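You operate a simulated robot arm through the tools that you are given. There is no shell and no other tool. Be economical: measure what you need, move in short steps, check, and stop when the job is done.

You are at the controls of a simulated two-armed robot. One attempt, no reset.

## Task
Take the blue cloth from the packing table and lay it out flat on the top of the side table.
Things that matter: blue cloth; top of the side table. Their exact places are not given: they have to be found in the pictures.

It is judged by the outcome, as a careful person would: the job done as asked, and still so three seconds after it is handed in. It fails if anything else is knocked over, pushed out of place, dropped, spilled or broken. Flat cloth is picked up by pressing the open fingertips on it (5 to 10 N) and closing them slowly along it; thin cloth reads only 2 to 8 mm in the jaws.

## Robot
Two 6-joint arms with three-finger grippers on one trunk, on a base that drives. Base frame: it is fixed to the floor where the robot stands at the start and does not move with it; the origin is under the middle of the robot, x ahead of it, y to its left, z up; the surface under the hand at the start is at about z = 85. Readings come in cm, degrees, newtons and seconds.
The left shoulder is at the start at [2.1, 17, 145.8], the right one opposite. With the tool pointing down near the work surface each hand reaches from about 34 to 62 cm from the robot's upright axis, wherever it stands, measured 20 degrees to its own side. Places, roughly: top of the side table [-150, 40, 90]. Payload 2.2 kg a hand.
Tool frame (each hand has its own): the origin (TCP) lies between the finger pads and is the grasp point; the fingertips stand 2.5 cm ahead of it; z points along the fingers, y is the line along which they close. The gripper opens to 10.4 cm. The gripper's body begins 7.4 cm behind the TCP.
Orientation is that of the tool frame in the base frame, as a unit quaternion [w, x, y, z]. With the fingers straight down and closing along the base's y, the tool's x points along the base's -x, its y along +y and its z along -z.

## Interface
- The arms move only by the tool play_rows. It takes "left_moves", "right_moves" or both (then of equal length, played together; a hand with none holds still); each is a list of rows, each an object (a shift or turn left out is 0, a gripper value left out holds the last) with "linear": the shift along the base's x, y, z in cm, a list of three; "dr": the turn, a rotation vector about the base's x, y, z in degrees, a list of three; "claw": the gripper command, from -1 (shut) to 1 (fully open), values between in proportion. In form: [{"linear": [tx, ty, tz], "dr": [wx, wy, wz], "claw": claw}, ...]. A call has 1 to 20 rows; each row shifts and turns the commanded pose from where the row before left it. Each row takes 0.2 s and may step no farther than 5 cm and 8.6 degrees from the row before; otherwise, or with a gripper value out of range, the whole call is refused. A pose out of reach is approached as far as the arm can. The call stops where the force on the tool passes 40 N (or 10 N more than at its start, if that is more) or the arm is blocked; 0.2 s more then pass. The fingers move at their own pace and stop on an object; they squeeze with about 34 N. The grip force told is the motor's: it shows also when the fingers shut on nothing. Time passes only in rows, and 0.2 s behind the last, so rows that do not move let the fingers close. It gives the time, the measured TCP pose, the force on the tool (base axes), the opening and the grip force at its end, in the units of the frame above (readings bear some noise), with the torque about the TCP (base axes, N m) and any sound that the robot's microphone picked up, and new pictures: "pictures" is both (left out), scene, wrist or none (wrist: the cameras of the hands that moved).
- Cameras (640 x 400 px; columns grow to the right, rows downward): "scene" is now at [15.49, 2.8, 132.52]; the picture's right is [0.18, -0.98, 0.00], its down [-0.74, -0.14, -0.65] and it looks along [0.64, 0.12, -0.76] (base axes); focal length 255 px, centre (320, 200). "left" rides on the left gripper at [8.2, -0.3, -10.4] in its tool frame; the picture's right is [0.04, 1.00, 0.00], its down [-0.75, 0.03, -0.66] and it looks along [-0.66, 0.03, 0.75] (tool axes); focal length 256 px, centre (320, 200). "right" rides on the right gripper at [8.2, 0.3, -10.4] in its tool frame; the picture's right is [-0.04, 1.00, 0.00], its down [-0.75, -0.03, -0.66] and it looks along [-0.66, -0.03, 0.75] (tool axes); focal length 256 px, centre (320, 200).
- raise_lower(by): slides the trunk up (or, below 0, down) by that many cm; the arms and the scene camera ride with it, the base frame stays. It gives what a move gives, with no picture.
- base_move(legs): drives the robot by 1 to 6 legs, each [ahead, left, turn to the left] in cm, cm and degrees, along the robot's own axes; the way and the turn of a leg run together, so that a leg with both is an arc; at most 150 cm and 180 degrees a leg. The arms and the cameras ride along, it lands a little off, and it stops where it bumps. It gives what a move gives, and a new picture of the scene camera.
- turn_head(pan, tilt): turns the head with the scene camera to pan (to the left, within 60 degrees either way) and tilt (down, from -29 to 69), counted from straight ahead of the robot. It gives what a move gives, and a new picture of the scene camera.
- pixel_to_xyz(camera, pixels): for up to 12 pixels [column, row] of the newest picture of that camera ("zoom" is the newest enlarged one), the place [x, y, z] in the base frame of the surface seen there, good to about 0.2 cm, but the place of the scene camera against the robot may be out by one fixed shift of up to 1.8 cm in any direction. It takes no simulated time.
- enlarge(camera, box): a new picture of the part [left, top, right, bottom] of that camera's present view, enlarged. It takes no simulated time.
- sign_off(): hands the job in; it is judged then, once.

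Keep the steps short. Do not move on a guess: measure, check each grasp and each placing, and mend mistakes. In all there are 80 turns and 260 pictures (those below and enlarged ones count). Leave the grippers open and the arms clear of the work at the hand-in unless told otherwise, and finish with a single line.

The tools are called after "Call:" as a command line: name --argument value ..., lists and objects as JSON in quotes. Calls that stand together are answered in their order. play_rows: Moves the arms, as the interface text tells. Its arguments: {"type":"object","properties":{"left_moves":{"type":"array","items":{"type":"object","properties":{"linear":{"type":"array","items":{"type":"number"}},"dr":{"type":"array","items":{"type":"number"}},"claw":{"type":"number"}}}},"right_moves":{"type":"array","items":{"type":"object","properties":{"linear":{"type":"array","items":{"type":"number"}},"dr":{"type":"array","items":{"type":"number"}},"claw":{"type":"number"}}}},"pictures":{"type":"string","enum":["both","scene","wrist","none"]}},"required":[]} The other tools are called the same way: raise_lower (by) slides the trunk up or down; base_move (legs) drives the base; turn_head (pan, tilt) turns the head that bears the scene camera; pixel_to_xyz (camera, pixels) gives the place of the surface under pixels of a picture; enlarge (camera, box) takes an enlarged picture of a part of a camera's view; sign_off () hands the job in.

At the start:

```text
t: 0.0
left_tool_pos: [53.25, 32.87, 103.88]
left_tool_rot: [0.0, 0.0, 1.0, 0.0]
left_contact_force: [0.4, 0.0, 0.0]
left_torque: [-0.02, -0.02, -0.02]
left_grip_width: 10.37
left_finger_force: 0.1
right_tool_pos: [50.48, -15.77, 107.0]
right_tool_rot: [-0.001, -0.001, 1.0, 0.0]
right_contact_force: [-0.3, 0.0, 0.2]
right_torque: [0.01, -0.01, -0.02]
right_grip_width: 10.39
right_finger_force: 0.1
trunk travel left (down, up): [-65.0, 9.2]
robot x, y, heading: [0.36, 0.15, -0.2]
head pan, tilt: [10.6, 49.1]
```

scene: 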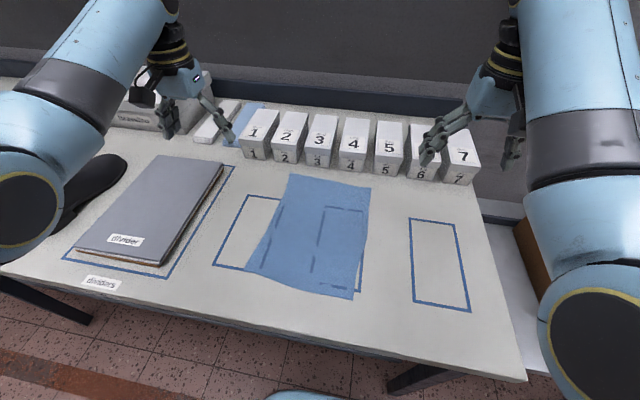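
right: 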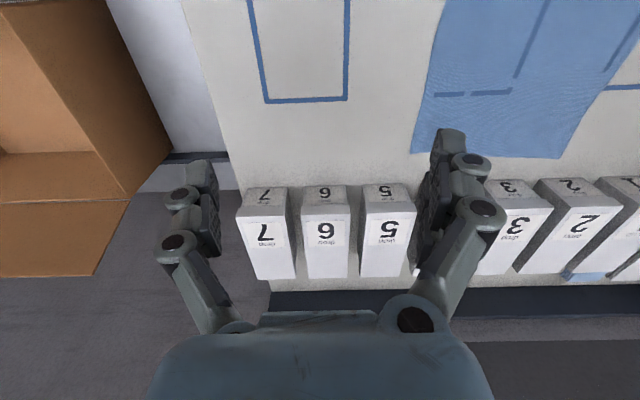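
left: 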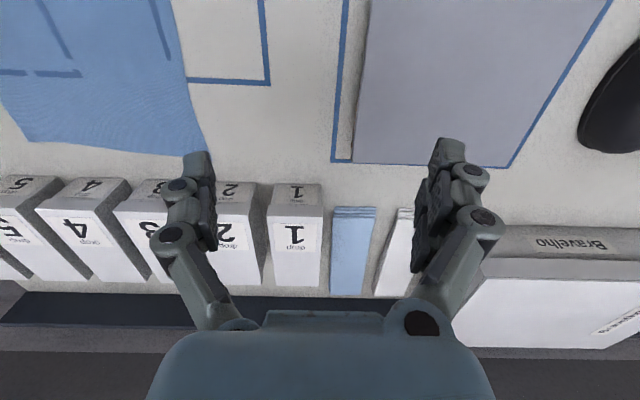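

I see the blue cloth at about (310,235), lying over the table markings. I'll measure its corners and the table.

Call:
pixel_to_xyz --camera "scene" --pixels '[[291, 176], [369, 189], [351, 297], [250, 269], [310, 235], [268, 225], [361, 240], [300, 285], [330, 182], [390, 270], [255, 150], [455, 170]]'

Call:
enlarge --camera "scene" --box '[220, 160, 400, 310]'

```text
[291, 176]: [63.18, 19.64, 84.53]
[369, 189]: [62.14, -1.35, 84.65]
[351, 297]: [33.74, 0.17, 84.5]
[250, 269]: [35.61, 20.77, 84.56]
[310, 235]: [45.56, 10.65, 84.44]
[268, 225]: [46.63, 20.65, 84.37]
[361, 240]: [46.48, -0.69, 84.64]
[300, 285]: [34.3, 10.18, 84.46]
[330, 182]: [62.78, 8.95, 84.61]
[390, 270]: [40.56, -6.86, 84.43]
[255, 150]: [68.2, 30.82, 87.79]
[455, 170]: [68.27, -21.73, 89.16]
```

```text
2.67 times, centred on (310, 235) of scene
```

zoom: 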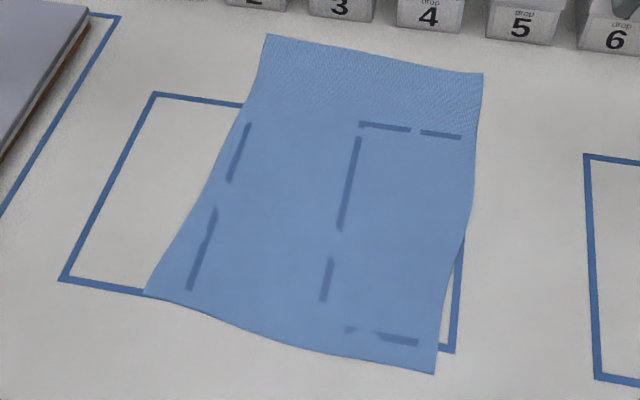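

The cloth is about 21 × 29 cm and lies flat at z≈84.5. I'll check the scene camera's shift by measuring the same far corners in the wrist pictures.

Call:
pixel_to_xyz --camera "right" --pixels '[[413, 150], [561, 157], [347, 99], [440, 60], [400, 130]]'

Call:
pixel_to_xyz --camera "left" --pixels '[[203, 149], [30, 139], [268, 84], [100, 100]]'

Call:
pixel_to_xyz --camera "scene" --pixels '[[409, 218], [247, 196], [372, 188], [289, 174], [250, 340], [320, 350]]'

```text
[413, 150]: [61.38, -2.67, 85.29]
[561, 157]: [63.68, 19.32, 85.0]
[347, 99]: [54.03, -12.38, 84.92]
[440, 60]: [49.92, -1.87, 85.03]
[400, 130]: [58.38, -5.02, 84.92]
```

```text
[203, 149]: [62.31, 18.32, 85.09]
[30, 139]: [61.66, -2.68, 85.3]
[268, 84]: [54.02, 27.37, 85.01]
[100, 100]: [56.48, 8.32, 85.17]
```

```text
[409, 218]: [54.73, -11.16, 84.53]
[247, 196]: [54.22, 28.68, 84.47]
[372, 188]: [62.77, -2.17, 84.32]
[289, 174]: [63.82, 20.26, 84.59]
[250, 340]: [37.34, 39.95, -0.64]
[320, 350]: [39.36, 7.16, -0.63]
```

The wrist cameras agree with each other, and scene reads about (+0.45, +1.25, −0.45) off. The table top is z≈85.0, so the near cloth corners are really at about (33.3,−1.1) and (35.1,20.3). They are close to the inner reach limit and off to the left, so I'll back the base 6 cm and slide left 9 cm to centre on the cloth.

Call:
base_move --legs '[[-6, 0, 0], [0, 9, 0]]'

```text
t: 1.7
left_tool_pos: [47.17, 42.13, 103.86]
left_tool_rot: [0.0, 0.001, 1.0, -0.001]
left_contact_force: [0.4, 0.4, -0.3]
left_torque: [-0.03, 0.06, 0.01]
left_grip_width: 10.41
left_finger_force: 0.0
right_tool_pos: [44.43, -6.42, 106.99]
right_tool_rot: [0.001, 0.001, 1.0, -0.001]
right_contact_force: [0.1, -0.5, 0.7]
right_torque: [-0.05, -0.02, -0.03]
right_grip_width: 10.41
right_finger_force: 0.0
trunk travel left (down, up): [-65.0, 9.2]
robot x, y, heading: [-6.02, 8.97, -0.0]
head pan, tilt: [10.6, 49.1]
```

scene: 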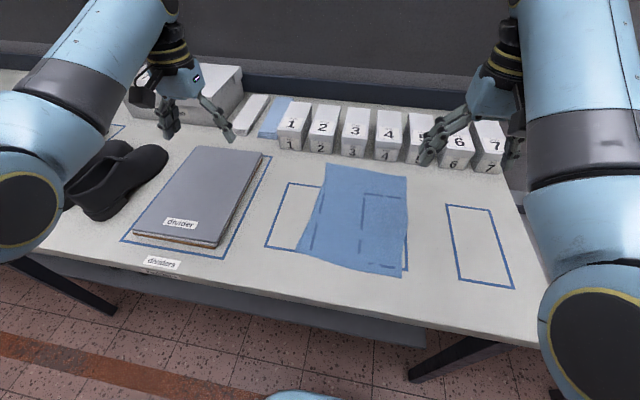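

I'll re-measure the near edge in this view and then bring both hands above it.

Call:
pixel_to_xyz --camera "scene" --pixels '[[300, 251], [400, 276], [325, 259], [350, 268], [375, 273], [326, 166], [404, 180]]'

Call:
play_rows --left_moves '[{"linear": [0, -4, 0], "claw": -0.2}, {"linear": [-2, -4, 0]}, {"linear": [-2, -4, 0]}, {"linear": [-2, -4, -1]}, {"linear": [-2, -4, -1]}, {"linear": [-2, -4, -2]}, {"linear": [0, -1, -2]}]' --right_moves '[{"linear": [0, 1, 0], "claw": -0.2}, {"linear": [-2, 1, -1]}, {"linear": [-2, 1, -2]}, {"linear": [-2, 1, -2]}, {"linear": [-2, 2, -2]}, {"linear": [-1, 2, -1]}, {"linear": [0, 0.5, -1]}]'

```text
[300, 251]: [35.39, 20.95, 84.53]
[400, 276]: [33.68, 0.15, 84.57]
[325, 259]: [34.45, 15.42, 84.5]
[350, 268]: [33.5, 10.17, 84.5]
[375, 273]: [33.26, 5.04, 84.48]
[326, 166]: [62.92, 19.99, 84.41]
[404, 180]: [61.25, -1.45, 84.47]
```

```text
t: 2.6
left_tool_pos: [41.77, 27.28, 103.29]
left_tool_rot: [-0.001, 0.0, 1.0, -0.001]
left_contact_force: [-1.2, 0.3, 1.0]
left_torque: [0.04, -0.02, 0.01]
left_grip_width: 4.16
left_finger_force: 0.1
right_tool_pos: [41.28, -12.56, 103.29]
right_tool_rot: [0.021, 0.028, 0.996, -0.081]
right_contact_force: [0.0, -0.3, -0.8]
right_torque: [0.03, -0.02, -0.01]
right_grip_width: 4.16
right_finger_force: 0.1
trunk travel left (down, up): [-65.0, 9.2]
robot x, y, heading: [-5.76, 9.02, -0.3]
head pan, tilt: [10.6, 49.1]
stopped in row 4 (right hand): the arm was blocked; the commanded pose is now the measured one
```

scene: 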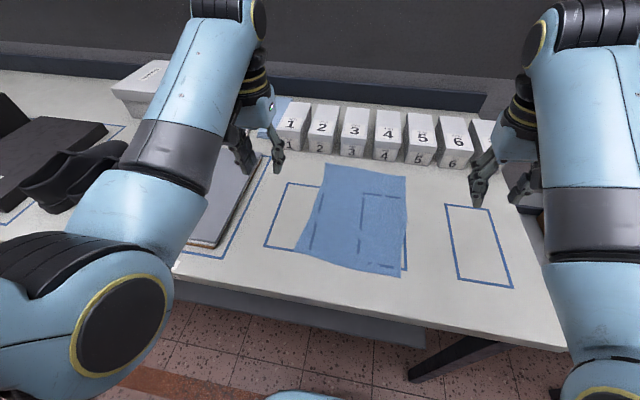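
right: 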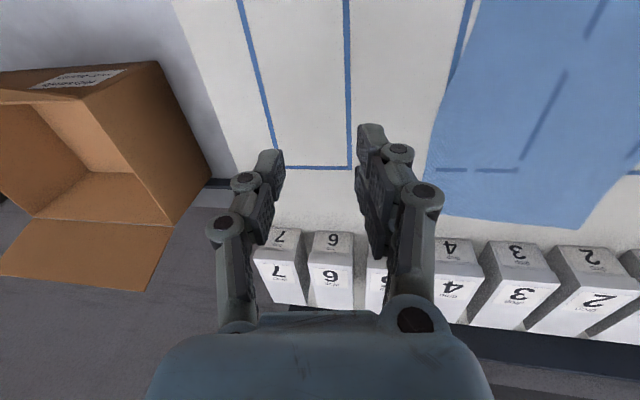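
left: 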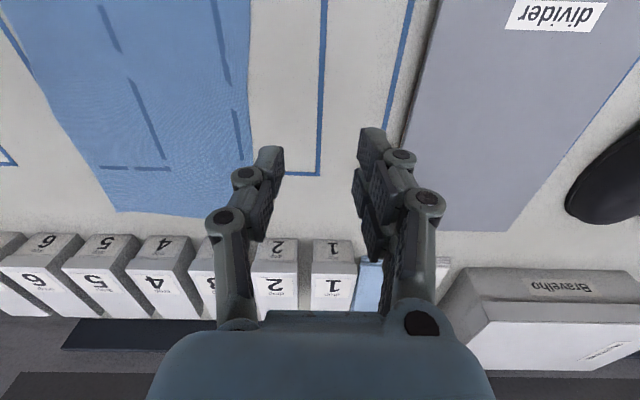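

The right arm got blocked and shied outwards to y≈−12.6 with a tilt, though nothing touches in the pictures. I'll check whether it moves freely inward on its own, in small steps.

Call:
play_rows --right_moves '[{"linear": [1, 2, 1]}, {"linear": [0, 2, 1]}, {"linear": [0, 2, 0]}]' --pictures "scene"

```text
t: 3.6
left_tool_pos: [41.81, 27.36, 103.17]
left_tool_rot: [0.0, 0.0, 1.0, 0.0]
left_contact_force: [0.5, -0.1, 0.0]
left_torque: [-0.01, 0.03, 0.01]
left_grip_width: 4.13
left_finger_force: 0.1
right_tool_pos: [42.67, -14.35, 104.73]
right_tool_rot: [0.021, 0.052, 0.988, -0.147]
right_contact_force: [-0.1, 0.6, -0.3]
right_torque: [0.04, 0.03, -0.02]
right_grip_width: 4.16
right_finger_force: 0.2
trunk travel left (down, up): [-65.0, 9.2]
robot x, y, heading: [-5.73, 8.79, -0.1]
head pan, tilt: [10.6, 49.1]
stopped in row 3 (right hand): the arm was blocked; the commanded pose is now the measured one
```

scene: 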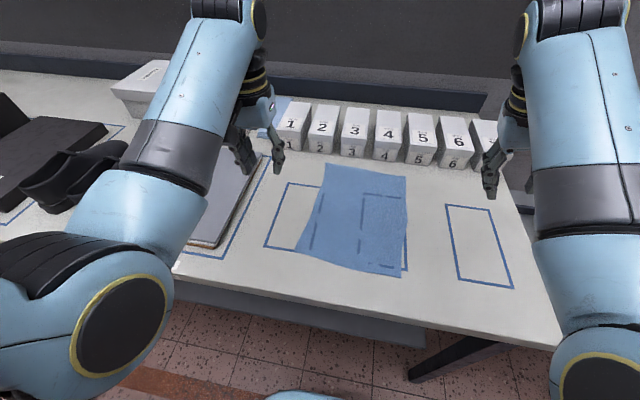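

The right hand swung outward with a −17° roll about x although I asked for inward. I'll undo the roll gently and see what the arm does.

Call:
play_rows --right_moves '[{"linear": [0.5, 1, 0.5], "dr": [4, 0, 0]}, {"linear": [0.5, 1, 0.5], "dr": [4, 0, 0]}]' --pictures "none"

```text
t: 4.2
left_tool_pos: [41.84, 27.31, 103.24]
left_tool_rot: [-0.001, 0.0, 1.0, 0.0]
left_contact_force: [0.3, 1.1, -0.6]
left_torque: [0.01, -0.02, -0.03]
left_grip_width: 4.18
left_finger_force: 0.0
right_tool_pos: [43.74, -12.16, 105.73]
right_tool_rot: [0.016, 0.054, 0.996, -0.076]
right_contact_force: [0.2, -0.1, -0.3]
right_torque: [0.01, 0.01, 0.01]
right_grip_width: 4.15
right_finger_force: 0.0
trunk travel left (down, up): [-65.0, 9.2]
robot x, y, heading: [-6.06, 8.73, 0.3]
head pan, tilt: [10.6, 49.1]
```

That worked. I'll continue back to the vertical pose it held before.

Call:
play_rows --right_moves '[{"linear": [0.3, 1.5, 0.5], "dr": [4, 1, 3]}, {"linear": [0.3, 1.5, 0.5], "dr": [4.5, 1, 3]}, {"linear": [0, 1.5, 0]}, {"linear": [0, 1.2, 0]}]' --pictures "none"

```text
t: 5.2
left_tool_pos: [41.87, 27.31, 103.2]
left_tool_rot: [-0.001, 0.0, 1.0, 0.0]
left_contact_force: [0.4, 0.5, 0.7]
left_torque: [-0.02, 0.0, 0.02]
left_grip_width: 4.15
left_finger_force: 0.1
right_tool_pos: [44.34, -6.79, 106.56]
right_tool_rot: [0.0, 0.002, 1.0, -0.006]
right_contact_force: [-0.5, 0.0, -0.3]
right_torque: [-0.01, -0.04, -0.01]
right_grip_width: 4.15
right_finger_force: 0.0
trunk travel left (down, up): [-65.0, 9.2]
robot x, y, heading: [-5.8, 8.9, -0.2]
head pan, tilt: [10.6, 49.1]
```

It is back at (44.3,−6.8) and vertical. Next I'll try pure inward motion at this x.

Call:
play_rows --right_moves '[{"linear": [0, 2, 0]}, {"linear": [0, 2, 0]}, {"linear": [0, 2, 0]}, {"linear": [0, 2, 0]}]' --pictures "none"

```text
t: 6.1
left_tool_pos: [41.65, 27.28, 103.22]
left_tool_rot: [-0.001, 0.0, 1.0, 0.0]
left_contact_force: [-0.7, -0.6, 0.6]
left_torque: [0.0, -0.02, 0.01]
left_grip_width: 4.16
left_finger_force: 0.0
right_tool_pos: [44.88, -9.03, 105.01]
right_tool_rot: [-0.002, 0.039, 0.997, -0.073]
right_contact_force: [-0.3, -0.1, -0.5]
right_torque: [-0.01, 0.03, 0.05]
right_grip_width: 4.14
right_finger_force: 0.1
trunk travel left (down, up): [-65.0, 9.2]
robot x, y, heading: [-5.56, 9.06, -0.1]
head pan, tilt: [10.6, 49.1]
stopped in row 4 (right hand): the arm was blocked; the commanded pose is now the measured one
```

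Inward travel with a plain vertical hand seems limited to about 15 cm from the robot's midline. I'll see whether a yawed hand or a shorter reach gets further in. I'll restore vertical, then come closer to the robot at the same y.

Call:
play_rows --right_moves '[{"linear": [0, 1, 0.5], "dr": [4.2, 0, 2.2]}, {"linear": [0, 1, 0.5], "dr": [4.2, 0, 2.2]}, {"linear": [0, 0, 0], "dr": [0, 0, 8]}, {"linear": [0, 0, 0], "dr": [0, 0, 8]}, {"linear": [0, 1, 0], "dr": [0, 0, 8]}, {"linear": [0, 1, 0], "dr": [0, 0, 8]}, {"linear": [0, 1, 0]}, {"linear": [0, 1, 0]}]' --pictures "none"

Call:
play_rows --left_moves '[{"linear": [0, -2, 0]}, {"linear": [0, -2, 0]}, {"linear": [0, -2, 0]}]' --pictures "none"

```text
t: 8.1
left_tool_pos: [41.78, 27.24, 103.31]
left_tool_rot: [-0.001, 0.0, 1.0, 0.0]
left_contact_force: [0.4, 0.2, 0.2]
left_torque: [0.0, 0.03, -0.01]
left_grip_width: 4.14
left_finger_force: 0.1
right_tool_pos: [45.18, -7.24, 105.28]
right_tool_rot: [-0.012, -0.259, 0.965, -0.031]
right_contact_force: [-0.4, -0.5, -0.7]
right_torque: [0.03, -0.01, 0.01]
right_grip_width: 4.2
right_finger_force: 0.1
trunk travel left (down, up): [-65.0, 9.2]
robot x, y, heading: [-5.97, 8.9, -0.4]
head pan, tilt: [10.6, 49.1]
stopped in row 8 (right hand): the arm was blocked; the commanded pose is now the measured one
```

```text
t: 9.1
left_tool_pos: [42.03, 28.27, 102.08]
left_tool_rot: [0.0, -0.023, 0.998, 0.058]
left_contact_force: [-0.2, 0.8, 0.3]
left_torque: [0.04, 0.0, -0.03]
left_grip_width: 4.16
left_finger_force: 0.0
right_tool_pos: [45.22, -7.26, 105.2]
right_tool_rot: [-0.013, -0.26, 0.965, -0.031]
right_contact_force: [-0.5, -0.1, -0.3]
right_torque: [0.02, -0.03, 0.01]
right_grip_width: 4.13
right_finger_force: 0.1
trunk travel left (down, up): [-65.0, 9.2]
robot x, y, heading: [-5.95, 8.88, 0.1]
head pan, tilt: [10.6, 49.1]
stopped in row 3 (left hand): the arm was blocked; the commanded pose is now the measured one
```

Both hands stop about 15–16 cm from the midline when vertical. I'll test whether tilting the fingers inward (roll about x) brings the TCP further in.

Call:
play_rows --right_moves '[{"linear": [0, 0, 0], "dr": [4, 0, -8]}, {"linear": [0, 0, 0], "dr": [6, 0, -8]}, {"linear": [0, 1, 0], "dr": [6, 0, -8]}, {"linear": [0, 1, 0], "dr": [6, 0, -6]}, {"linear": [0, 1.5, 0], "dr": [6, 0, 0]}, {"linear": [0, 1.5, 0], "dr": [6, 0, 0]}, {"linear": [0, 1.5, 0]}]' --pictures "none"

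Call:
play_rows --left_moves '[{"linear": [-1, 0, 0], "dr": [-6.6, 0, -2.6]}, {"linear": [-2, 0, -1]}, {"linear": [-2, 0, -1]}, {"linear": [0, -1, 0]}, {"linear": [0, -1.5, 0]}, {"linear": [0, -1.5, 0]}, {"linear": [0, -1.5, 0]}]' --pictures "none"

```text
refused: row 1 steps farther than a row can; nothing moved
```

```text
t: 10.9
left_tool_pos: [37.32, 30.18, 99.31]
left_tool_rot: [-0.001, -0.016, 0.998, 0.066]
left_contact_force: [0.6, 0.6, -0.1]
left_torque: [0.02, 0.02, 0.0]
left_grip_width: 4.16
left_finger_force: 0.1
right_tool_pos: [45.18, -7.16, 105.29]
right_tool_rot: [-0.012, -0.259, 0.965, -0.032]
right_contact_force: [-0.2, 0.0, 0.4]
right_torque: [0.0, 0.01, 0.01]
right_grip_width: 4.16
right_finger_force: 0.0
trunk travel left (down, up): [-65.0, 9.2]
robot x, y, heading: [-5.87, 8.84, -0.0]
head pan, tilt: [10.6, 49.1]
stopped in row 7 (left hand): the arm was blocked; the commanded pose is now the measured one
```

Closer in is worse, so farther out may be better. I'll straighten the right hand, tilt it inward in legal steps, and extend the reach.

Call:
play_rows --right_moves '[{"linear": [1, 0, 0], "dr": [2, 0, -7]}, {"linear": [1, 0, 0], "dr": [2, 0, -7]}, {"linear": [2, 0, 0], "dr": [0, 0, -8]}, {"linear": [2, 0, 0], "dr": [0, 0, -8]}, {"linear": [2, 0, 0]}, {"linear": [1, 0, 0]}, {"linear": [0, 1.5, 0]}, {"linear": [0, 1.5, 0]}, {"linear": [0, 1.5, 0]}, {"linear": [0, 1.5, 0]}, {"linear": [0, 1.5, 0]}, {"linear": [0, 1.5, 0]}]' --pictures "none"

Call:
play_rows --left_moves '[{"linear": [2, 0, 1], "dr": [-7, 0, -2]}, {"linear": [2, 0, 1], "dr": [-7, 0, 0]}, {"linear": [2, 0, 1], "dr": [-7, 0, 0]}, {"linear": [0, -1.5, 0], "dr": [-7, 0, 0]}, {"linear": [0, -1.5, 0], "dr": [-7, 0, 0]}, {"linear": [0, -1.5, 0]}, {"linear": [0, -1.5, 0]}, {"linear": [0, -1.5, 0]}, {"linear": [0, -1.5, 0]}, {"linear": [0, -1.5, 0]}]' --pictures "none"

```text
t: 13.5
left_tool_pos: [37.35, 30.06, 99.28]
left_tool_rot: [-0.001, -0.014, 0.998, 0.065]
left_contact_force: [-0.4, 0.3, 0.8]
left_torque: [0.01, -0.01, 0.02]
left_grip_width: 4.22
left_finger_force: 0.0
right_tool_pos: [54.23, 1.81, 105.22]
right_tool_rot: [-0.006, 0.0, 1.0, 0.005]
right_contact_force: [-0.1, 0.8, -0.8]
right_torque: [0.0, 0.01, 0.0]
right_grip_width: 4.13
right_finger_force: 0.0
trunk travel left (down, up): [-65.0, 9.2]
robot x, y, heading: [-6.14, 8.81, 0.2]
head pan, tilt: [10.6, 49.1]
```

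```text
t: 15.7
left_tool_pos: [43.29, 19.47, 102.24]
left_tool_rot: [0.0, 0.003, 0.971, -0.237]
left_contact_force: [-0.3, 0.6, -0.3]
left_torque: [0.02, 0.02, -0.01]
left_grip_width: 4.17
left_finger_force: 0.1
right_tool_pos: [54.15, 1.65, 105.17]
right_tool_rot: [-0.006, -0.001, 1.0, 0.005]
right_contact_force: [-0.5, -0.3, 0.5]
right_torque: [0.02, 0.0, 0.01]
right_grip_width: 4.16
right_finger_force: 0.0
trunk travel left (down, up): [-65.0, 9.2]
robot x, y, heading: [-5.77, 9.14, 0.1]
head pan, tilt: [10.6, 49.1]
```

Reaching out to about 60 cm from the axis frees the inward motion: the right hand holds vertical at 7 cm from the midline. So I'll work at about 58 cm reach. I'll extend the left hand, straighten it, and back the base 16 cm.

Call:
play_rows --left_moves '[{"linear": [2, 0, 0.5]}, {"linear": [2, 0, 0.5]}, {"linear": [2, 0, 0.5]}, {"linear": [2, 0, 0.5]}, {"linear": [2, 0, 0.5], "dr": [7, 0, 0]}, {"linear": [0.5, 0, 0], "dr": [7, 0, 0]}, {"linear": [0, -0.5, 0], "dr": [7, 0, 0]}, {"linear": [0, -1, 0], "dr": [6.5, 0, 0]}]' --pictures "none"

Call:
base_move --legs '[[-16, 0, 0]]'

```text
t: 17.5
left_tool_pos: [53.82, 17.85, 104.74]
left_tool_rot: [0.0, 0.004, 1.0, 0.002]
left_contact_force: [0.2, 0.3, 0.3]
left_torque: [-0.01, -0.02, 0.03]
left_grip_width: 4.17
left_finger_force: 0.1
right_tool_pos: [54.21, 1.75, 105.22]
right_tool_rot: [-0.006, -0.001, 1.0, 0.006]
right_contact_force: [-0.1, 0.4, -0.6]
right_torque: [0.02, -0.02, -0.02]
right_grip_width: 4.17
right_finger_force: 0.0
trunk travel left (down, up): [-65.0, 9.2]
robot x, y, heading: [-5.98, 8.68, -0.2]
head pan, tilt: [10.6, 49.1]
```

```text
t: 18.9
left_tool_pos: [37.95, 17.94, 104.83]
left_tool_rot: [-0.001, 0.003, 1.0, -0.001]
left_contact_force: [-0.1, -0.4, 0.5]
left_torque: [-0.01, -0.03, 0.0]
left_grip_width: 4.14
left_finger_force: 0.1
right_tool_pos: [38.34, 1.78, 105.3]
right_tool_rot: [-0.006, 0.0, 1.0, 0.005]
right_contact_force: [-0.5, 0.5, -0.7]
right_torque: [-0.01, -0.05, 0.05]
right_grip_width: 4.13
right_finger_force: 0.0
trunk travel left (down, up): [-65.0, 9.2]
robot x, y, heading: [-21.82, 9.2, -0.1]
head pan, tilt: [10.6, 49.1]
```

scene: 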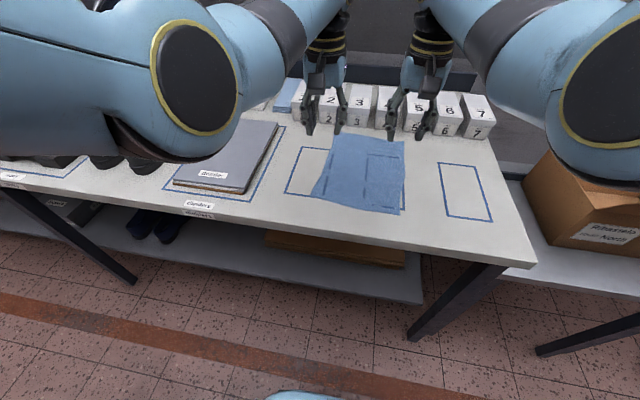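

Now I'll bring both hands over the near edge corners, to about 2.5 cm of fingertip clearance, with the jaws at about 3 cm.

Call:
play_rows --left_moves '[{"linear": [-1, -0.5, -3], "claw": -0.4}, {"linear": [-1.05, -0.45, -4]}, {"linear": [0, 0, -4]}, {"linear": [0, 0, -3.8]}, {"linear": [0, 0, 0]}]' --right_moves '[{"linear": [-1, 0, -3], "claw": -0.4}, {"linear": [-1, 0, -4]}, {"linear": [-1, 0, -4]}, {"linear": [-1, 0, -4.3]}, {"linear": [0, 0, 0]}]'

```text
t: 20.1
left_tool_pos: [34.99, 17.48, 90.58]
left_tool_rot: [-0.001, 0.004, 1.0, 0.0]
left_contact_force: [-0.9, 0.1, 0.7]
left_torque: [0.01, 0.0, 0.01]
left_grip_width: 3.11
left_finger_force: 0.1
left hand out of reach, approached as far as the arm can: row 4
right_tool_pos: [34.0, 1.55, 90.16]
right_tool_rot: [-0.006, 0.0, 1.0, 0.005]
right_contact_force: [0.2, 0.2, 1.0]
right_torque: [0.01, -0.02, 0.05]
right_grip_width: 3.11
right_finger_force: 0.0
right hand out of reach, approached as far as the arm can: row 4
trunk travel left (down, up): [-65.0, 9.2]
robot x, y, heading: [-21.92, 9.45, 0.1]
head pan, tilt: [10.6, 49.1]
```

scene: 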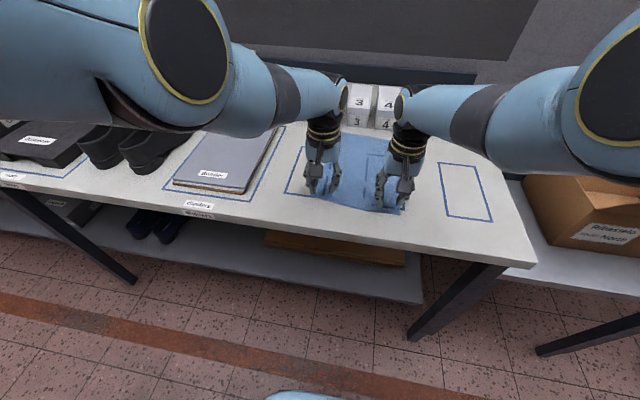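
right: 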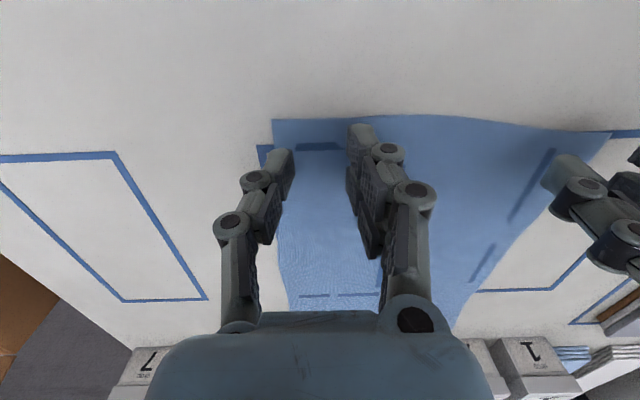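
left: 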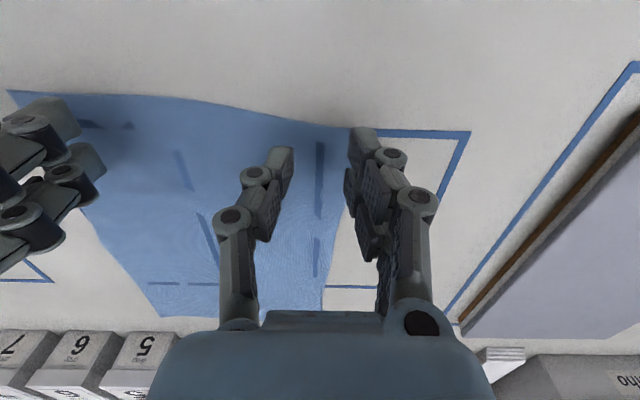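

The arms are at the edge of their reach this low, so I'll lift the hands, lower the trunk 10 cm, and then descend. I'll measure the near corners exactly in the wrist pictures as well.

Call:
pixel_to_xyz --camera "left" --pixels '[[345, 128], [300, 121], [270, 115], [341, 160], [330, 230], [10, 91]]'

Call:
pixel_to_xyz --camera "right" --pixels '[[273, 121], [300, 120], [340, 116], [277, 160], [430, 116], [608, 134]]'

Call:
play_rows --left_moves '[{"linear": [0, -0.5, 4]}, {"linear": [0, -0.5, 4]}, {"linear": [0, 0, 4]}]' --right_moves '[{"linear": [0, 0, 4]}, {"linear": [0, 0, 4]}, {"linear": [0, 0, 4]}]' --pictures "none"

Call:
raise_lower --by -11

```text
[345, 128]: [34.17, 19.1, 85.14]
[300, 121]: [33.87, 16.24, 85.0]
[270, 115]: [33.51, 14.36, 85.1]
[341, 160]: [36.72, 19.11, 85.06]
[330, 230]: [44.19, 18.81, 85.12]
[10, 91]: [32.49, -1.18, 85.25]
```

```text
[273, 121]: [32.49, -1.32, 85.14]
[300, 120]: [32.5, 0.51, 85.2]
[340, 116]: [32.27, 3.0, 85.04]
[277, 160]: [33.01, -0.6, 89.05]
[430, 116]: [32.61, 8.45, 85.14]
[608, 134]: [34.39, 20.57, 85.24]
```

```text
t: 20.9
left_tool_pos: [35.04, 17.6, 102.51]
left_tool_rot: [0.001, -0.002, 1.0, 0.006]
left_contact_force: [0.1, 0.6, -0.6]
left_torque: [0.02, 0.01, 0.0]
left_grip_width: 3.12
left_finger_force: 0.1
right_tool_pos: [34.66, 0.0, 102.31]
right_tool_rot: [-0.001, 0.007, 1.0, -0.004]
right_contact_force: [0.4, -1.1, 0.5]
right_torque: [0.02, -0.01, 0.0]
right_grip_width: 3.12
right_finger_force: 0.1
trunk travel left (down, up): [-65.0, 9.2]
robot x, y, heading: [-21.93, 9.01, -0.2]
head pan, tilt: [10.6, 49.1]
```

```text
t: 22.3
left_tool_pos: [35.1, 17.6, 91.47]
left_tool_rot: [0.0, -0.001, 1.0, 0.006]
left_contact_force: [-0.1, -0.3, 0.0]
left_torque: [-0.03, -0.01, 0.0]
left_grip_width: 3.12
left_finger_force: 0.1
right_tool_pos: [34.57, -0.32, 91.09]
right_tool_rot: [-0.002, 0.007, 1.0, -0.005]
right_contact_force: [0.2, 0.7, 0.5]
right_torque: [0.01, 0.0, 0.03]
right_grip_width: 3.13
right_finger_force: 0.1
trunk travel left (down, up): [-54.0, 20.2]
robot x, y, heading: [-22.02, 8.72, -0.1]
head pan, tilt: [10.6, 49.1]
```

Near corners read (34.3, ~19.5) and (32.5, −1.3). Pinch targets are left (35.3, 16.4) and right (33.7, 1.6). I'll move inward now that the trunk is lower.

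Call:
play_rows --left_moves '[{"linear": [0.2, -0.6, 0]}, {"linear": [0, -0.6, 0]}, {}]' --right_moves '[{"linear": [-0.4, 0.9, 0]}, {"linear": [-0.4, 1, 0]}, {}]' --pictures "none"

```text
t: 23.3
left_tool_pos: [35.57, 17.65, 91.14]
left_tool_rot: [0.0, -0.007, 1.0, 0.012]
left_contact_force: [0.1, -0.1, 0.4]
left_torque: [0.0, -0.01, -0.02]
left_grip_width: 3.12
left_finger_force: 0.0
right_tool_pos: [35.0, -1.34, 91.23]
right_tool_rot: [0.005, 0.021, 0.999, -0.023]
right_contact_force: [-0.4, -0.7, -0.2]
right_torque: [0.01, 0.01, 0.02]
right_grip_width: 3.1
right_finger_force: 0.0
trunk travel left (down, up): [-54.0, 20.2]
robot x, y, heading: [-21.64, 8.73, -0.4]
head pan, tilt: [10.6, 49.1]
stopped in row 3 (right hand): the arm was blocked; the commanded pose is now the measured one
```

The limit eases only when the arm is stretched. I'll stretch both hands 4.5 cm forward, then back the base by 4.5 cm, then go inward.

Call:
play_rows --left_moves '[{"linear": [2, 0, 0.4], "dr": [-1.4, 0, -0.8]}, {"linear": [2.2, 0, 0]}, {"linear": [0, -0.6, 0]}, {"linear": [0, -0.6, 0]}, {}]' --right_moves '[{"linear": [2, 0.5, 0.4], "dr": [2.6, 0, 2.4]}, {"linear": [1.5, 0.5, 0]}, {"linear": [0, 1, 0]}, {"linear": [0, 1, 0]}, {}]' --pictures "none"

Call:
base_move --legs '[[-4.5, 0, 0]]'

```text
t: 24.5
left_tool_pos: [39.66, 15.95, 91.44]
left_tool_rot: [-0.002, 0.0, 1.0, -0.003]
left_contact_force: [-0.7, -0.4, -0.1]
left_torque: [0.02, -0.03, 0.01]
left_grip_width: 3.11
left_finger_force: 0.0
right_tool_pos: [38.18, 2.25, 91.63]
right_tool_rot: [0.003, -0.001, 1.0, 0.001]
right_contact_force: [0.3, 0.9, -0.3]
right_torque: [-0.03, 0.02, 0.01]
right_grip_width: 3.11
right_finger_force: 0.1
trunk travel left (down, up): [-54.0, 20.2]
robot x, y, heading: [-21.69, 9.06, -0.0]
head pan, tilt: [10.6, 49.1]
```

```text
t: 25.4
left_tool_pos: [34.96, 16.17, 91.66]
left_tool_rot: [-0.001, 0.001, 1.0, -0.002]
left_contact_force: [-0.3, 0.2, 0.4]
left_torque: [0.0, -0.03, 0.0]
left_grip_width: 3.14
left_finger_force: 0.0
right_tool_pos: [33.61, 2.12, 91.76]
right_tool_rot: [0.004, -0.002, 1.0, 0.001]
right_contact_force: [-0.4, 0.7, 0.7]
right_torque: [0.02, 0.0, -0.02]
right_grip_width: 3.11
right_finger_force: 0.1
trunk travel left (down, up): [-54.0, 20.2]
robot x, y, heading: [-26.52, 9.09, 0.0]
head pan, tilt: [10.6, 49.1]
```

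scene: 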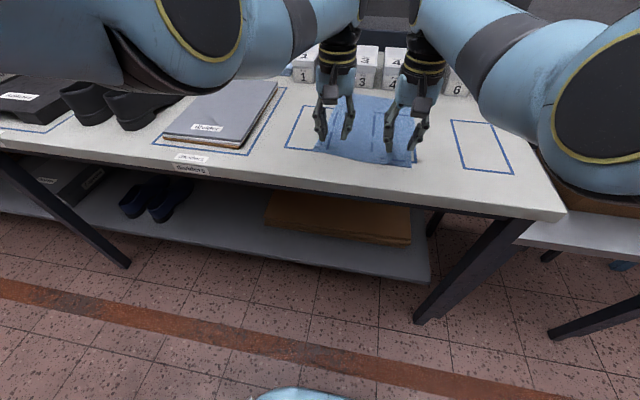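

Both hands sit well over the near edge. I'll descend to just above contact.

Call:
play_rows --left_moves '[{"linear": [0.3, 0.3, -2]}, {"linear": [0, 0, -1.6]}, {"linear": [0, 0, -0.3]}, {}]' --right_moves '[{"linear": [0.1, -0.3, -2]}, {"linear": [0, 0, -1.7]}, {"linear": [0, 0, -0.3]}, {}]' --pictures "wrist"

```text
t: 26.4
left_tool_pos: [34.65, 16.77, 87.88]
left_tool_rot: [0.0, 0.001, 1.0, -0.001]
left_contact_force: [-0.5, -0.5, -0.1]
left_torque: [0.01, 0.01, -0.03]
left_grip_width: 3.12
left_finger_force: 0.0
left hand out of reach, approached as far as the arm can: row 2
right_tool_pos: [33.89, 1.95, 87.75]
right_tool_rot: [0.005, -0.001, 1.0, 0.001]
right_contact_force: [0.7, 1.1, 5.2]
right_torque: [-0.06, 0.02, 0.02]
right_grip_width: 3.12
right_finger_force: 0.0
trunk travel left (down, up): [-54.0, 20.2]
robot x, y, heading: [-26.21, 9.08, -0.1]
head pan, tilt: [10.6, 49.1]
```

right: 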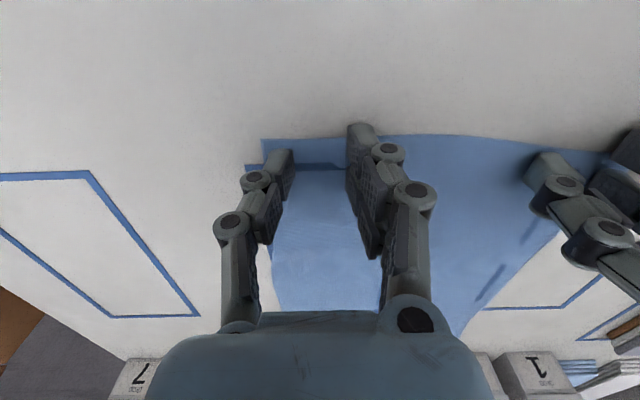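
left: 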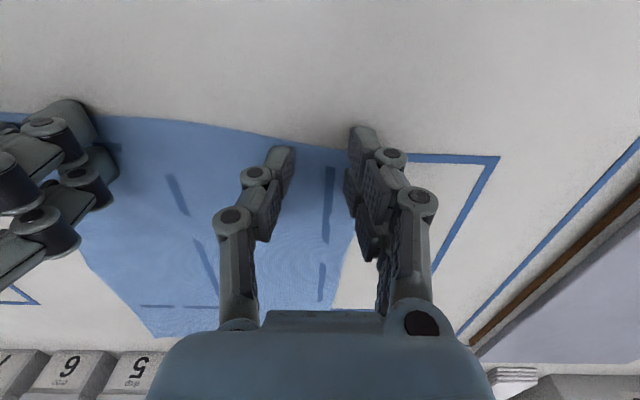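

The left hand is at its reach limit, and its outer finger sits right at the cloth corner. I'll lift 1 cm, drive 1.2 cm ahead, and shift it inward.

Call:
play_rows --left_moves '[{"linear": [0, -0.4, 1]}, {}]' --right_moves '[{"linear": [-0.7, 0, 1]}, {}]' --pictures "none"

Call:
base_move --legs '[[1.2, 0, 0]]'

```text
t: 27.0
left_tool_pos: [34.6, 16.4, 88.78]
left_tool_rot: [-0.002, 0.001, 1.0, -0.001]
left_contact_force: [-0.8, 0.7, 0.2]
left_torque: [-0.01, -0.01, 0.02]
left_grip_width: 3.11
left_finger_force: 0.0
right_tool_pos: [33.29, 1.87, 88.6]
right_tool_rot: [0.003, -0.001, 1.0, 0.001]
right_contact_force: [-0.5, -0.9, 0.3]
right_torque: [0.06, -0.01, -0.02]
right_grip_width: 3.13
right_finger_force: 0.1
trunk travel left (down, up): [-54.0, 20.2]
robot x, y, heading: [-26.51, 9.13, -0.0]
head pan, tilt: [10.6, 49.1]
```

```text
t: 27.8
left_tool_pos: [35.91, 16.45, 88.81]
left_tool_rot: [-0.003, 0.002, 1.0, -0.002]
left_contact_force: [-0.7, -0.9, 0.2]
left_torque: [-0.01, 0.03, -0.01]
left_grip_width: 3.11
left_finger_force: 0.1
right_tool_pos: [34.36, 1.82, 88.61]
right_tool_rot: [0.003, -0.001, 1.0, 0.001]
right_contact_force: [0.5, -0.5, -0.1]
right_torque: [-0.01, -0.02, -0.02]
right_grip_width: 3.11
right_finger_force: 0.1
trunk travel left (down, up): [-54.0, 20.2]
robot x, y, heading: [-25.19, 8.82, -0.0]
head pan, tilt: [10.6, 49.1]
```

scene: 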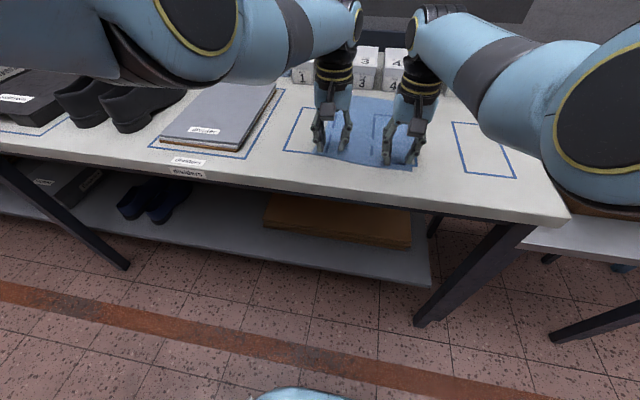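

Well placed. I'll press down gently in small steps and read the forces.

Call:
play_rows --left_moves '[{"linear": [-0.3, 0, -0.6]}, {"linear": [0, 0, -0.4]}, {"linear": [0, 0, -0.2]}, {}]' --right_moves '[{"linear": [-0.5, 0, -0.6]}, {"linear": [0, 0, -0.3]}, {"linear": [0, 0, -0.1]}, {}]' --pictures "none"

```text
t: 28.8
left_tool_pos: [35.53, 16.54, 87.69]
left_tool_rot: [-0.001, 0.001, 1.0, -0.003]
left_contact_force: [-0.7, -0.4, 1.2]
left_torque: [-0.01, 0.01, 0.02]
left_grip_width: 3.11
left_finger_force: 0.0
right_tool_pos: [33.87, 1.86, 87.76]
right_tool_rot: [0.004, -0.001, 1.0, 0.001]
right_contact_force: [0.7, -0.3, 3.5]
right_torque: [-0.05, 0.02, 0.01]
right_grip_width: 3.12
right_finger_force: 0.0
trunk travel left (down, up): [-54.0, 20.2]
robot x, y, heading: [-25.18, 9.04, 0.1]
head pan, tilt: [10.6, 49.1]
```

Contact has begun. I'll press slightly more, aiming for 5–10 N.

Call:
play_rows --left_moves '[{"linear": [0, 0, -0.12]}, {"linear": [0, 0, -0.1]}, {}]' --right_moves '[{"linear": [0, 0, -0.08]}, {}, {}]' --pictures "none"

```text
t: 29.6
left_tool_pos: [35.5, 16.43, 87.72]
left_tool_rot: [0.0, 0.001, 1.0, -0.002]
left_contact_force: [-1.6, 1.0, 14.0]
left_torque: [0.18, -0.01, 0.04]
left_grip_width: 3.18
left_finger_force: 0.6
right_tool_pos: [33.86, 1.78, 87.65]
right_tool_rot: [0.004, -0.001, 1.0, 0.002]
right_contact_force: [1.3, 0.0, 7.5]
right_torque: [-0.04, 0.02, 0.04]
right_grip_width: 3.15
right_finger_force: 0.0
trunk travel left (down, up): [-54.0, 20.2]
robot x, y, heading: [-24.82, 8.92, -0.1]
head pan, tilt: [10.6, 49.1]
```

Left reads 14 N, which is a bit much, and right reads 7.5 N. I'll ease the left slightly and close both slowly.

Call:
play_rows --left_moves '[{"linear": [0, 0, 0.08]}, {"claw": -0.5}, {"claw": -0.6}, {"claw": -0.7}, {"claw": -0.8}, {"claw": -0.9}, {"claw": -1}, {}, {}]' --right_moves '[{}, {"claw": -0.5}, {"claw": -0.6}, {"claw": -0.7}, {"claw": -0.8}, {"claw": -0.9}, {"claw": -1}, {}, {}]' --pictures "wrist"

```text
t: 31.6
left_tool_pos: [35.5, 16.35, 87.68]
left_tool_rot: [-0.002, 0.001, 1.0, -0.002]
left_contact_force: [-0.2, -5.2, 7.5]
left_torque: [-0.13, 0.04, 0.1]
left_grip_width: 0.26
left_finger_force: 31.6
right_tool_pos: [33.78, 1.96, 87.67]
right_tool_rot: [0.004, -0.001, 1.0, 0.003]
right_contact_force: [-0.5, 6.2, 6.2]
right_torque: [0.15, 0.03, 0.02]
right_grip_width: 0.26
right_finger_force: 31.8
trunk travel left (down, up): [-54.0, 20.2]
robot x, y, heading: [-25.52, 9.25, 0.3]
head pan, tilt: [10.6, 49.1]
```

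right: 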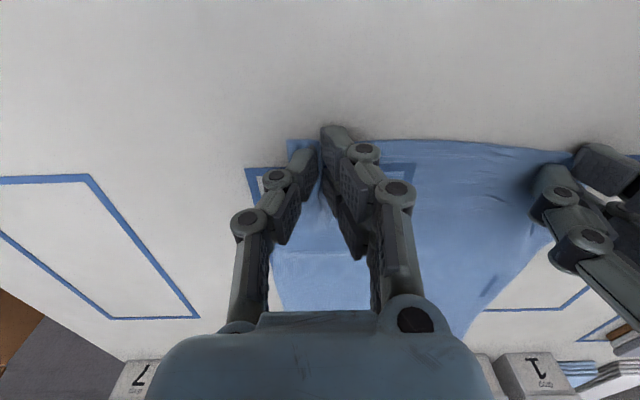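
left: 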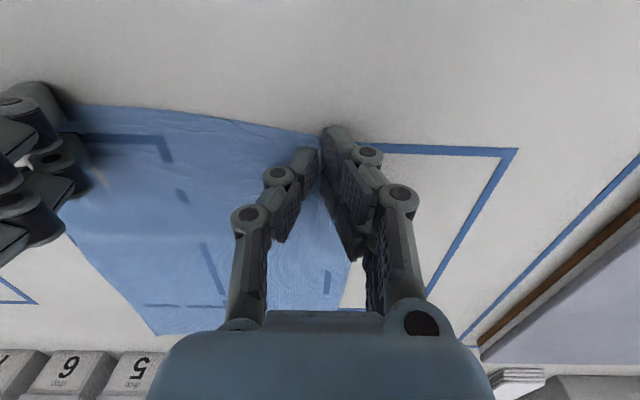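

Both jaws read 0.26 cm, so cloth is pinched. I'll ease the sideways tension and lift slowly.

Call:
play_rows --left_moves '[{"linear": [0, -0.1, 0.5]}, {"linear": [0, 0, 1.5]}, {"linear": [0, 0, 2]}, {"linear": [0, 0, 2]}, {"linear": [0, 0, 2]}, {"linear": [0, 0, 2]}, {"linear": [0, 0, 2]}]' --right_moves '[{"linear": [0, 0.1, 0.5]}, {"linear": [0, 0, 1.5]}, {"linear": [0, 0, 2]}, {"linear": [0, 0, 2]}, {"linear": [0, 0, 2]}, {"linear": [0, 0, 2]}, {"linear": [0, 0, 2]}]'

```text
t: 33.2
left_tool_pos: [35.48, 16.38, 99.63]
left_tool_rot: [-0.002, 0.0, 1.0, -0.003]
left_contact_force: [-0.5, -4.0, 0.8]
left_torque: [-0.08, 0.0, 0.08]
left_grip_width: 0.24
left_finger_force: 31.8
right_tool_pos: [33.9, 1.71, 99.58]
right_tool_rot: [0.003, 0.0, 1.0, 0.001]
right_contact_force: [1.1, 4.0, 0.3]
right_torque: [0.13, 0.01, -0.01]
right_grip_width: 0.26
right_finger_force: 31.9
trunk travel left (down, up): [-54.0, 20.2]
robot x, y, heading: [-25.13, 8.97, -0.1]
head pan, tilt: [10.6, 49.1]
```

scene: 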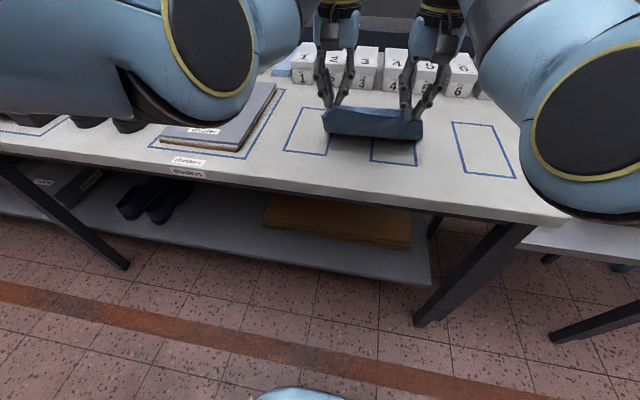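
right: 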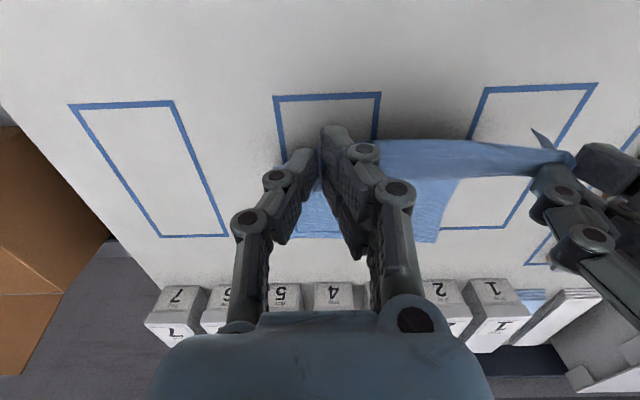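
left: 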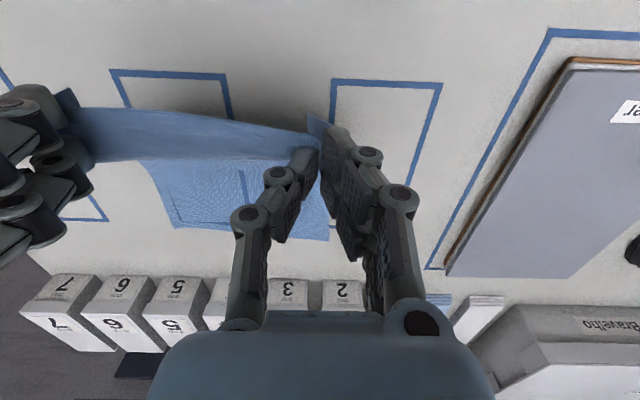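

Both corners are held and the cloth hangs as a sheet. I'll raise the trunk 20 cm so it clears the table, then back off.

Call:
raise_lower --by 20

Call:
base_move --legs '[[-28, 0, 0]]'

```text
t: 35.4
left_tool_pos: [35.57, 16.32, 119.47]
left_tool_rot: [-0.002, 0.001, 1.0, -0.002]
left_contact_force: [-0.8, -2.6, -0.4]
left_torque: [-0.08, 0.03, 0.02]
left_grip_width: 0.26
left_finger_force: 31.7
right_tool_pos: [33.86, 1.84, 119.54]
right_tool_rot: [0.003, -0.001, 1.0, 0.001]
right_contact_force: [0.5, 2.6, -0.2]
right_torque: [0.09, -0.02, 0.02]
right_grip_width: 0.24
right_finger_force: 32.1
trunk travel left (down, up): [-74.0, 0.2]
robot x, y, heading: [-25.1, 8.58, 0.0]
head pan, tilt: [10.6, 49.1]
```

```text
t: 37.3
left_tool_pos: [7.25, 16.27, 119.58]
left_tool_rot: [-0.001, 0.001, 1.0, -0.002]
left_contact_force: [-1.3, -3.1, -0.9]
left_torque: [-0.06, 0.01, 0.01]
left_grip_width: 0.25
left_finger_force: 31.7
right_tool_pos: [5.6, 2.02, 119.65]
right_tool_rot: [0.003, 0.001, 1.0, 0.001]
right_contact_force: [0.4, 3.9, 0.4]
right_torque: [0.11, 0.03, 0.0]
right_grip_width: 0.25
right_finger_force: 32.2
trunk travel left (down, up): [-74.0, 0.2]
robot x, y, heading: [-53.53, 9.0, -0.3]
head pan, tilt: [10.6, 49.1]
```

scene: 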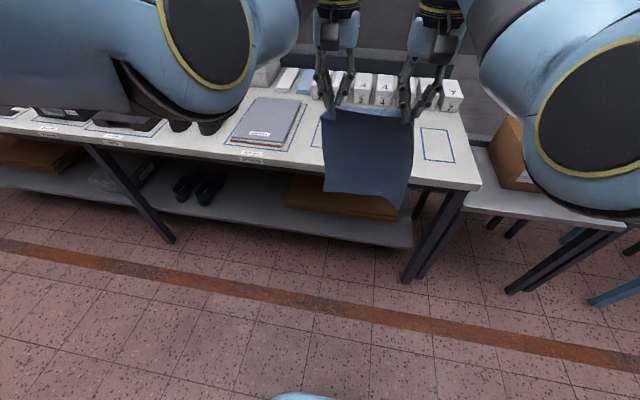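

The cloth hangs nicely. The side table lies behind, so I'll turn left 90° first and look.

Call:
base_move --legs '[[0, 0, 90]]'

Call:
turn_head --pan 60 --tilt 30

```text
t: 41.6
left_tool_pos: [-61.16, 69.7, 119.47]
left_tool_rot: [0.0, 0.708, -0.706, 0.002]
left_contact_force: [3.9, 1.3, -0.4]
left_torque: [-0.04, -0.09, -0.03]
left_grip_width: 0.24
left_finger_force: 30.6
right_tool_pos: [-46.77, 68.08, 119.53]
right_tool_rot: [-0.001, 0.71, -0.705, -0.004]
right_contact_force: [-3.5, 0.3, -0.8]
right_torque: [0.0, 0.07, 0.01]
right_grip_width: 0.28
right_finger_force: 31.8
trunk travel left (down, up): [-74.0, 0.2]
robot x, y, heading: [-53.48, 8.96, 90.2]
head pan, tilt: [10.6, 49.1]
```

scene: 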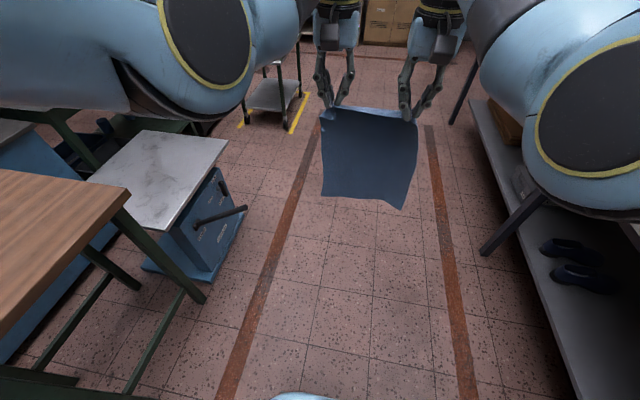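

```text
t: 42.7
left_tool_pos: [-61.14, 69.78, 119.57]
left_tool_rot: [0.0, 0.709, -0.706, 0.002]
left_contact_force: [4.4, -1.4, -0.4]
left_torque: [0.0, -0.12, 0.0]
left_grip_width: 0.23
left_finger_force: 31.6
right_tool_pos: [-46.8, 68.2, 119.6]
right_tool_rot: [-0.001, 0.71, -0.705, -0.004]
right_contact_force: [-2.7, 0.1, 0.0]
right_torque: [0.0, 0.06, 0.0]
right_grip_width: 0.26
right_finger_force: 31.7
trunk travel left (down, up): [-74.0, 0.2]
robot x, y, heading: [-53.37, 9.07, 90.2]
head pan, tilt: [60.0, 30.0]
```

scene: 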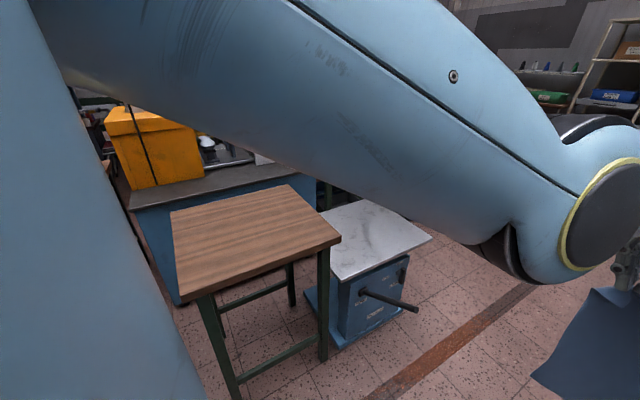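

I see a wooden-topped table and a marble-topped stand. I'll measure both tops to identify the side table (around [−150, 40, 90]).

Call:
pixel_to_xyz --camera "scene" --pixels '[[172, 212], [287, 187], [340, 238], [190, 295], [255, 240], [375, 235], [430, 238], [345, 278], [378, 201], [322, 215], [240, 190], [150, 130]]'

```text
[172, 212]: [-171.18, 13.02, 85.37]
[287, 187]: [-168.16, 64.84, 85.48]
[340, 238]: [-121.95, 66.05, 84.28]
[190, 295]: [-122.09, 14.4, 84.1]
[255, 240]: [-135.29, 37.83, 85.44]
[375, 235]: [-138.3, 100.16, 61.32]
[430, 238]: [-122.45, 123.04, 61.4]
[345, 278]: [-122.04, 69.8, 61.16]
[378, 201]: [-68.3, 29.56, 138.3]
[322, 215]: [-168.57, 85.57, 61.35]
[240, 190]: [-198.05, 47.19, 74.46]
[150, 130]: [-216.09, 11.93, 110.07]
```

The wooden table is the side table: x −170…−121.5, y 13.5…65.5, top z≈85–86, and clear. I'll line the robot up with its middle (y≈39.5), facing −x, keeping well back.

Call:
base_move --legs '[[30.5, 0, 0], [0, 0, 90]]'

Call:
turn_head --pan 0 --tilt 45

```text
t: 48.6
left_tool_pos: [-114.44, 31.6, 119.52]
left_tool_rot: [-0.002, 1.0, 0.004, 0.002]
left_contact_force: [0.7, 3.1, 0.3]
left_torque: [0.1, -0.03, -0.05]
left_grip_width: 0.25
left_finger_force: 31.8
right_tool_pos: [-112.73, 45.97, 119.59]
right_tool_rot: [0.001, 1.0, 0.005, -0.003]
right_contact_force: [-1.1, -3.1, 0.6]
right_torque: [-0.05, -0.01, 0.0]
right_grip_width: 0.26
right_finger_force: 31.5
trunk travel left (down, up): [-74.0, 0.2]
robot x, y, heading: [-53.42, 39.32, -179.6]
head pan, tilt: [60.0, 30.0]
```

scene: 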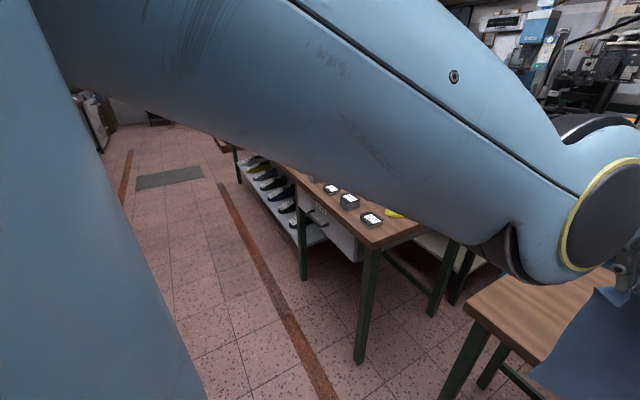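

```text
t: 49.9
left_tool_pos: [-114.31, 31.64, 119.53]
left_tool_rot: [-0.002, 1.0, 0.004, 0.002]
left_contact_force: [0.3, 3.3, 0.2]
left_torque: [0.11, 0.0, -0.02]
left_grip_width: 0.22
left_finger_force: 32.1
right_tool_pos: [-112.85, 45.98, 119.65]
right_tool_rot: [0.002, 1.0, 0.006, -0.004]
right_contact_force: [-0.2, -3.8, 0.3]
right_torque: [-0.09, 0.07, -0.02]
right_grip_width: 0.25
right_finger_force: 31.7
trunk travel left (down, up): [-74.0, 0.2]
robot x, y, heading: [-53.65, 39.73, -179.8]
head pan, tilt: [0.0, 45.0]
```

scene: 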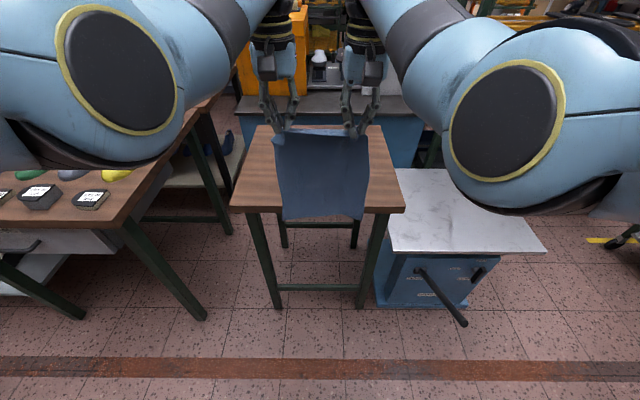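

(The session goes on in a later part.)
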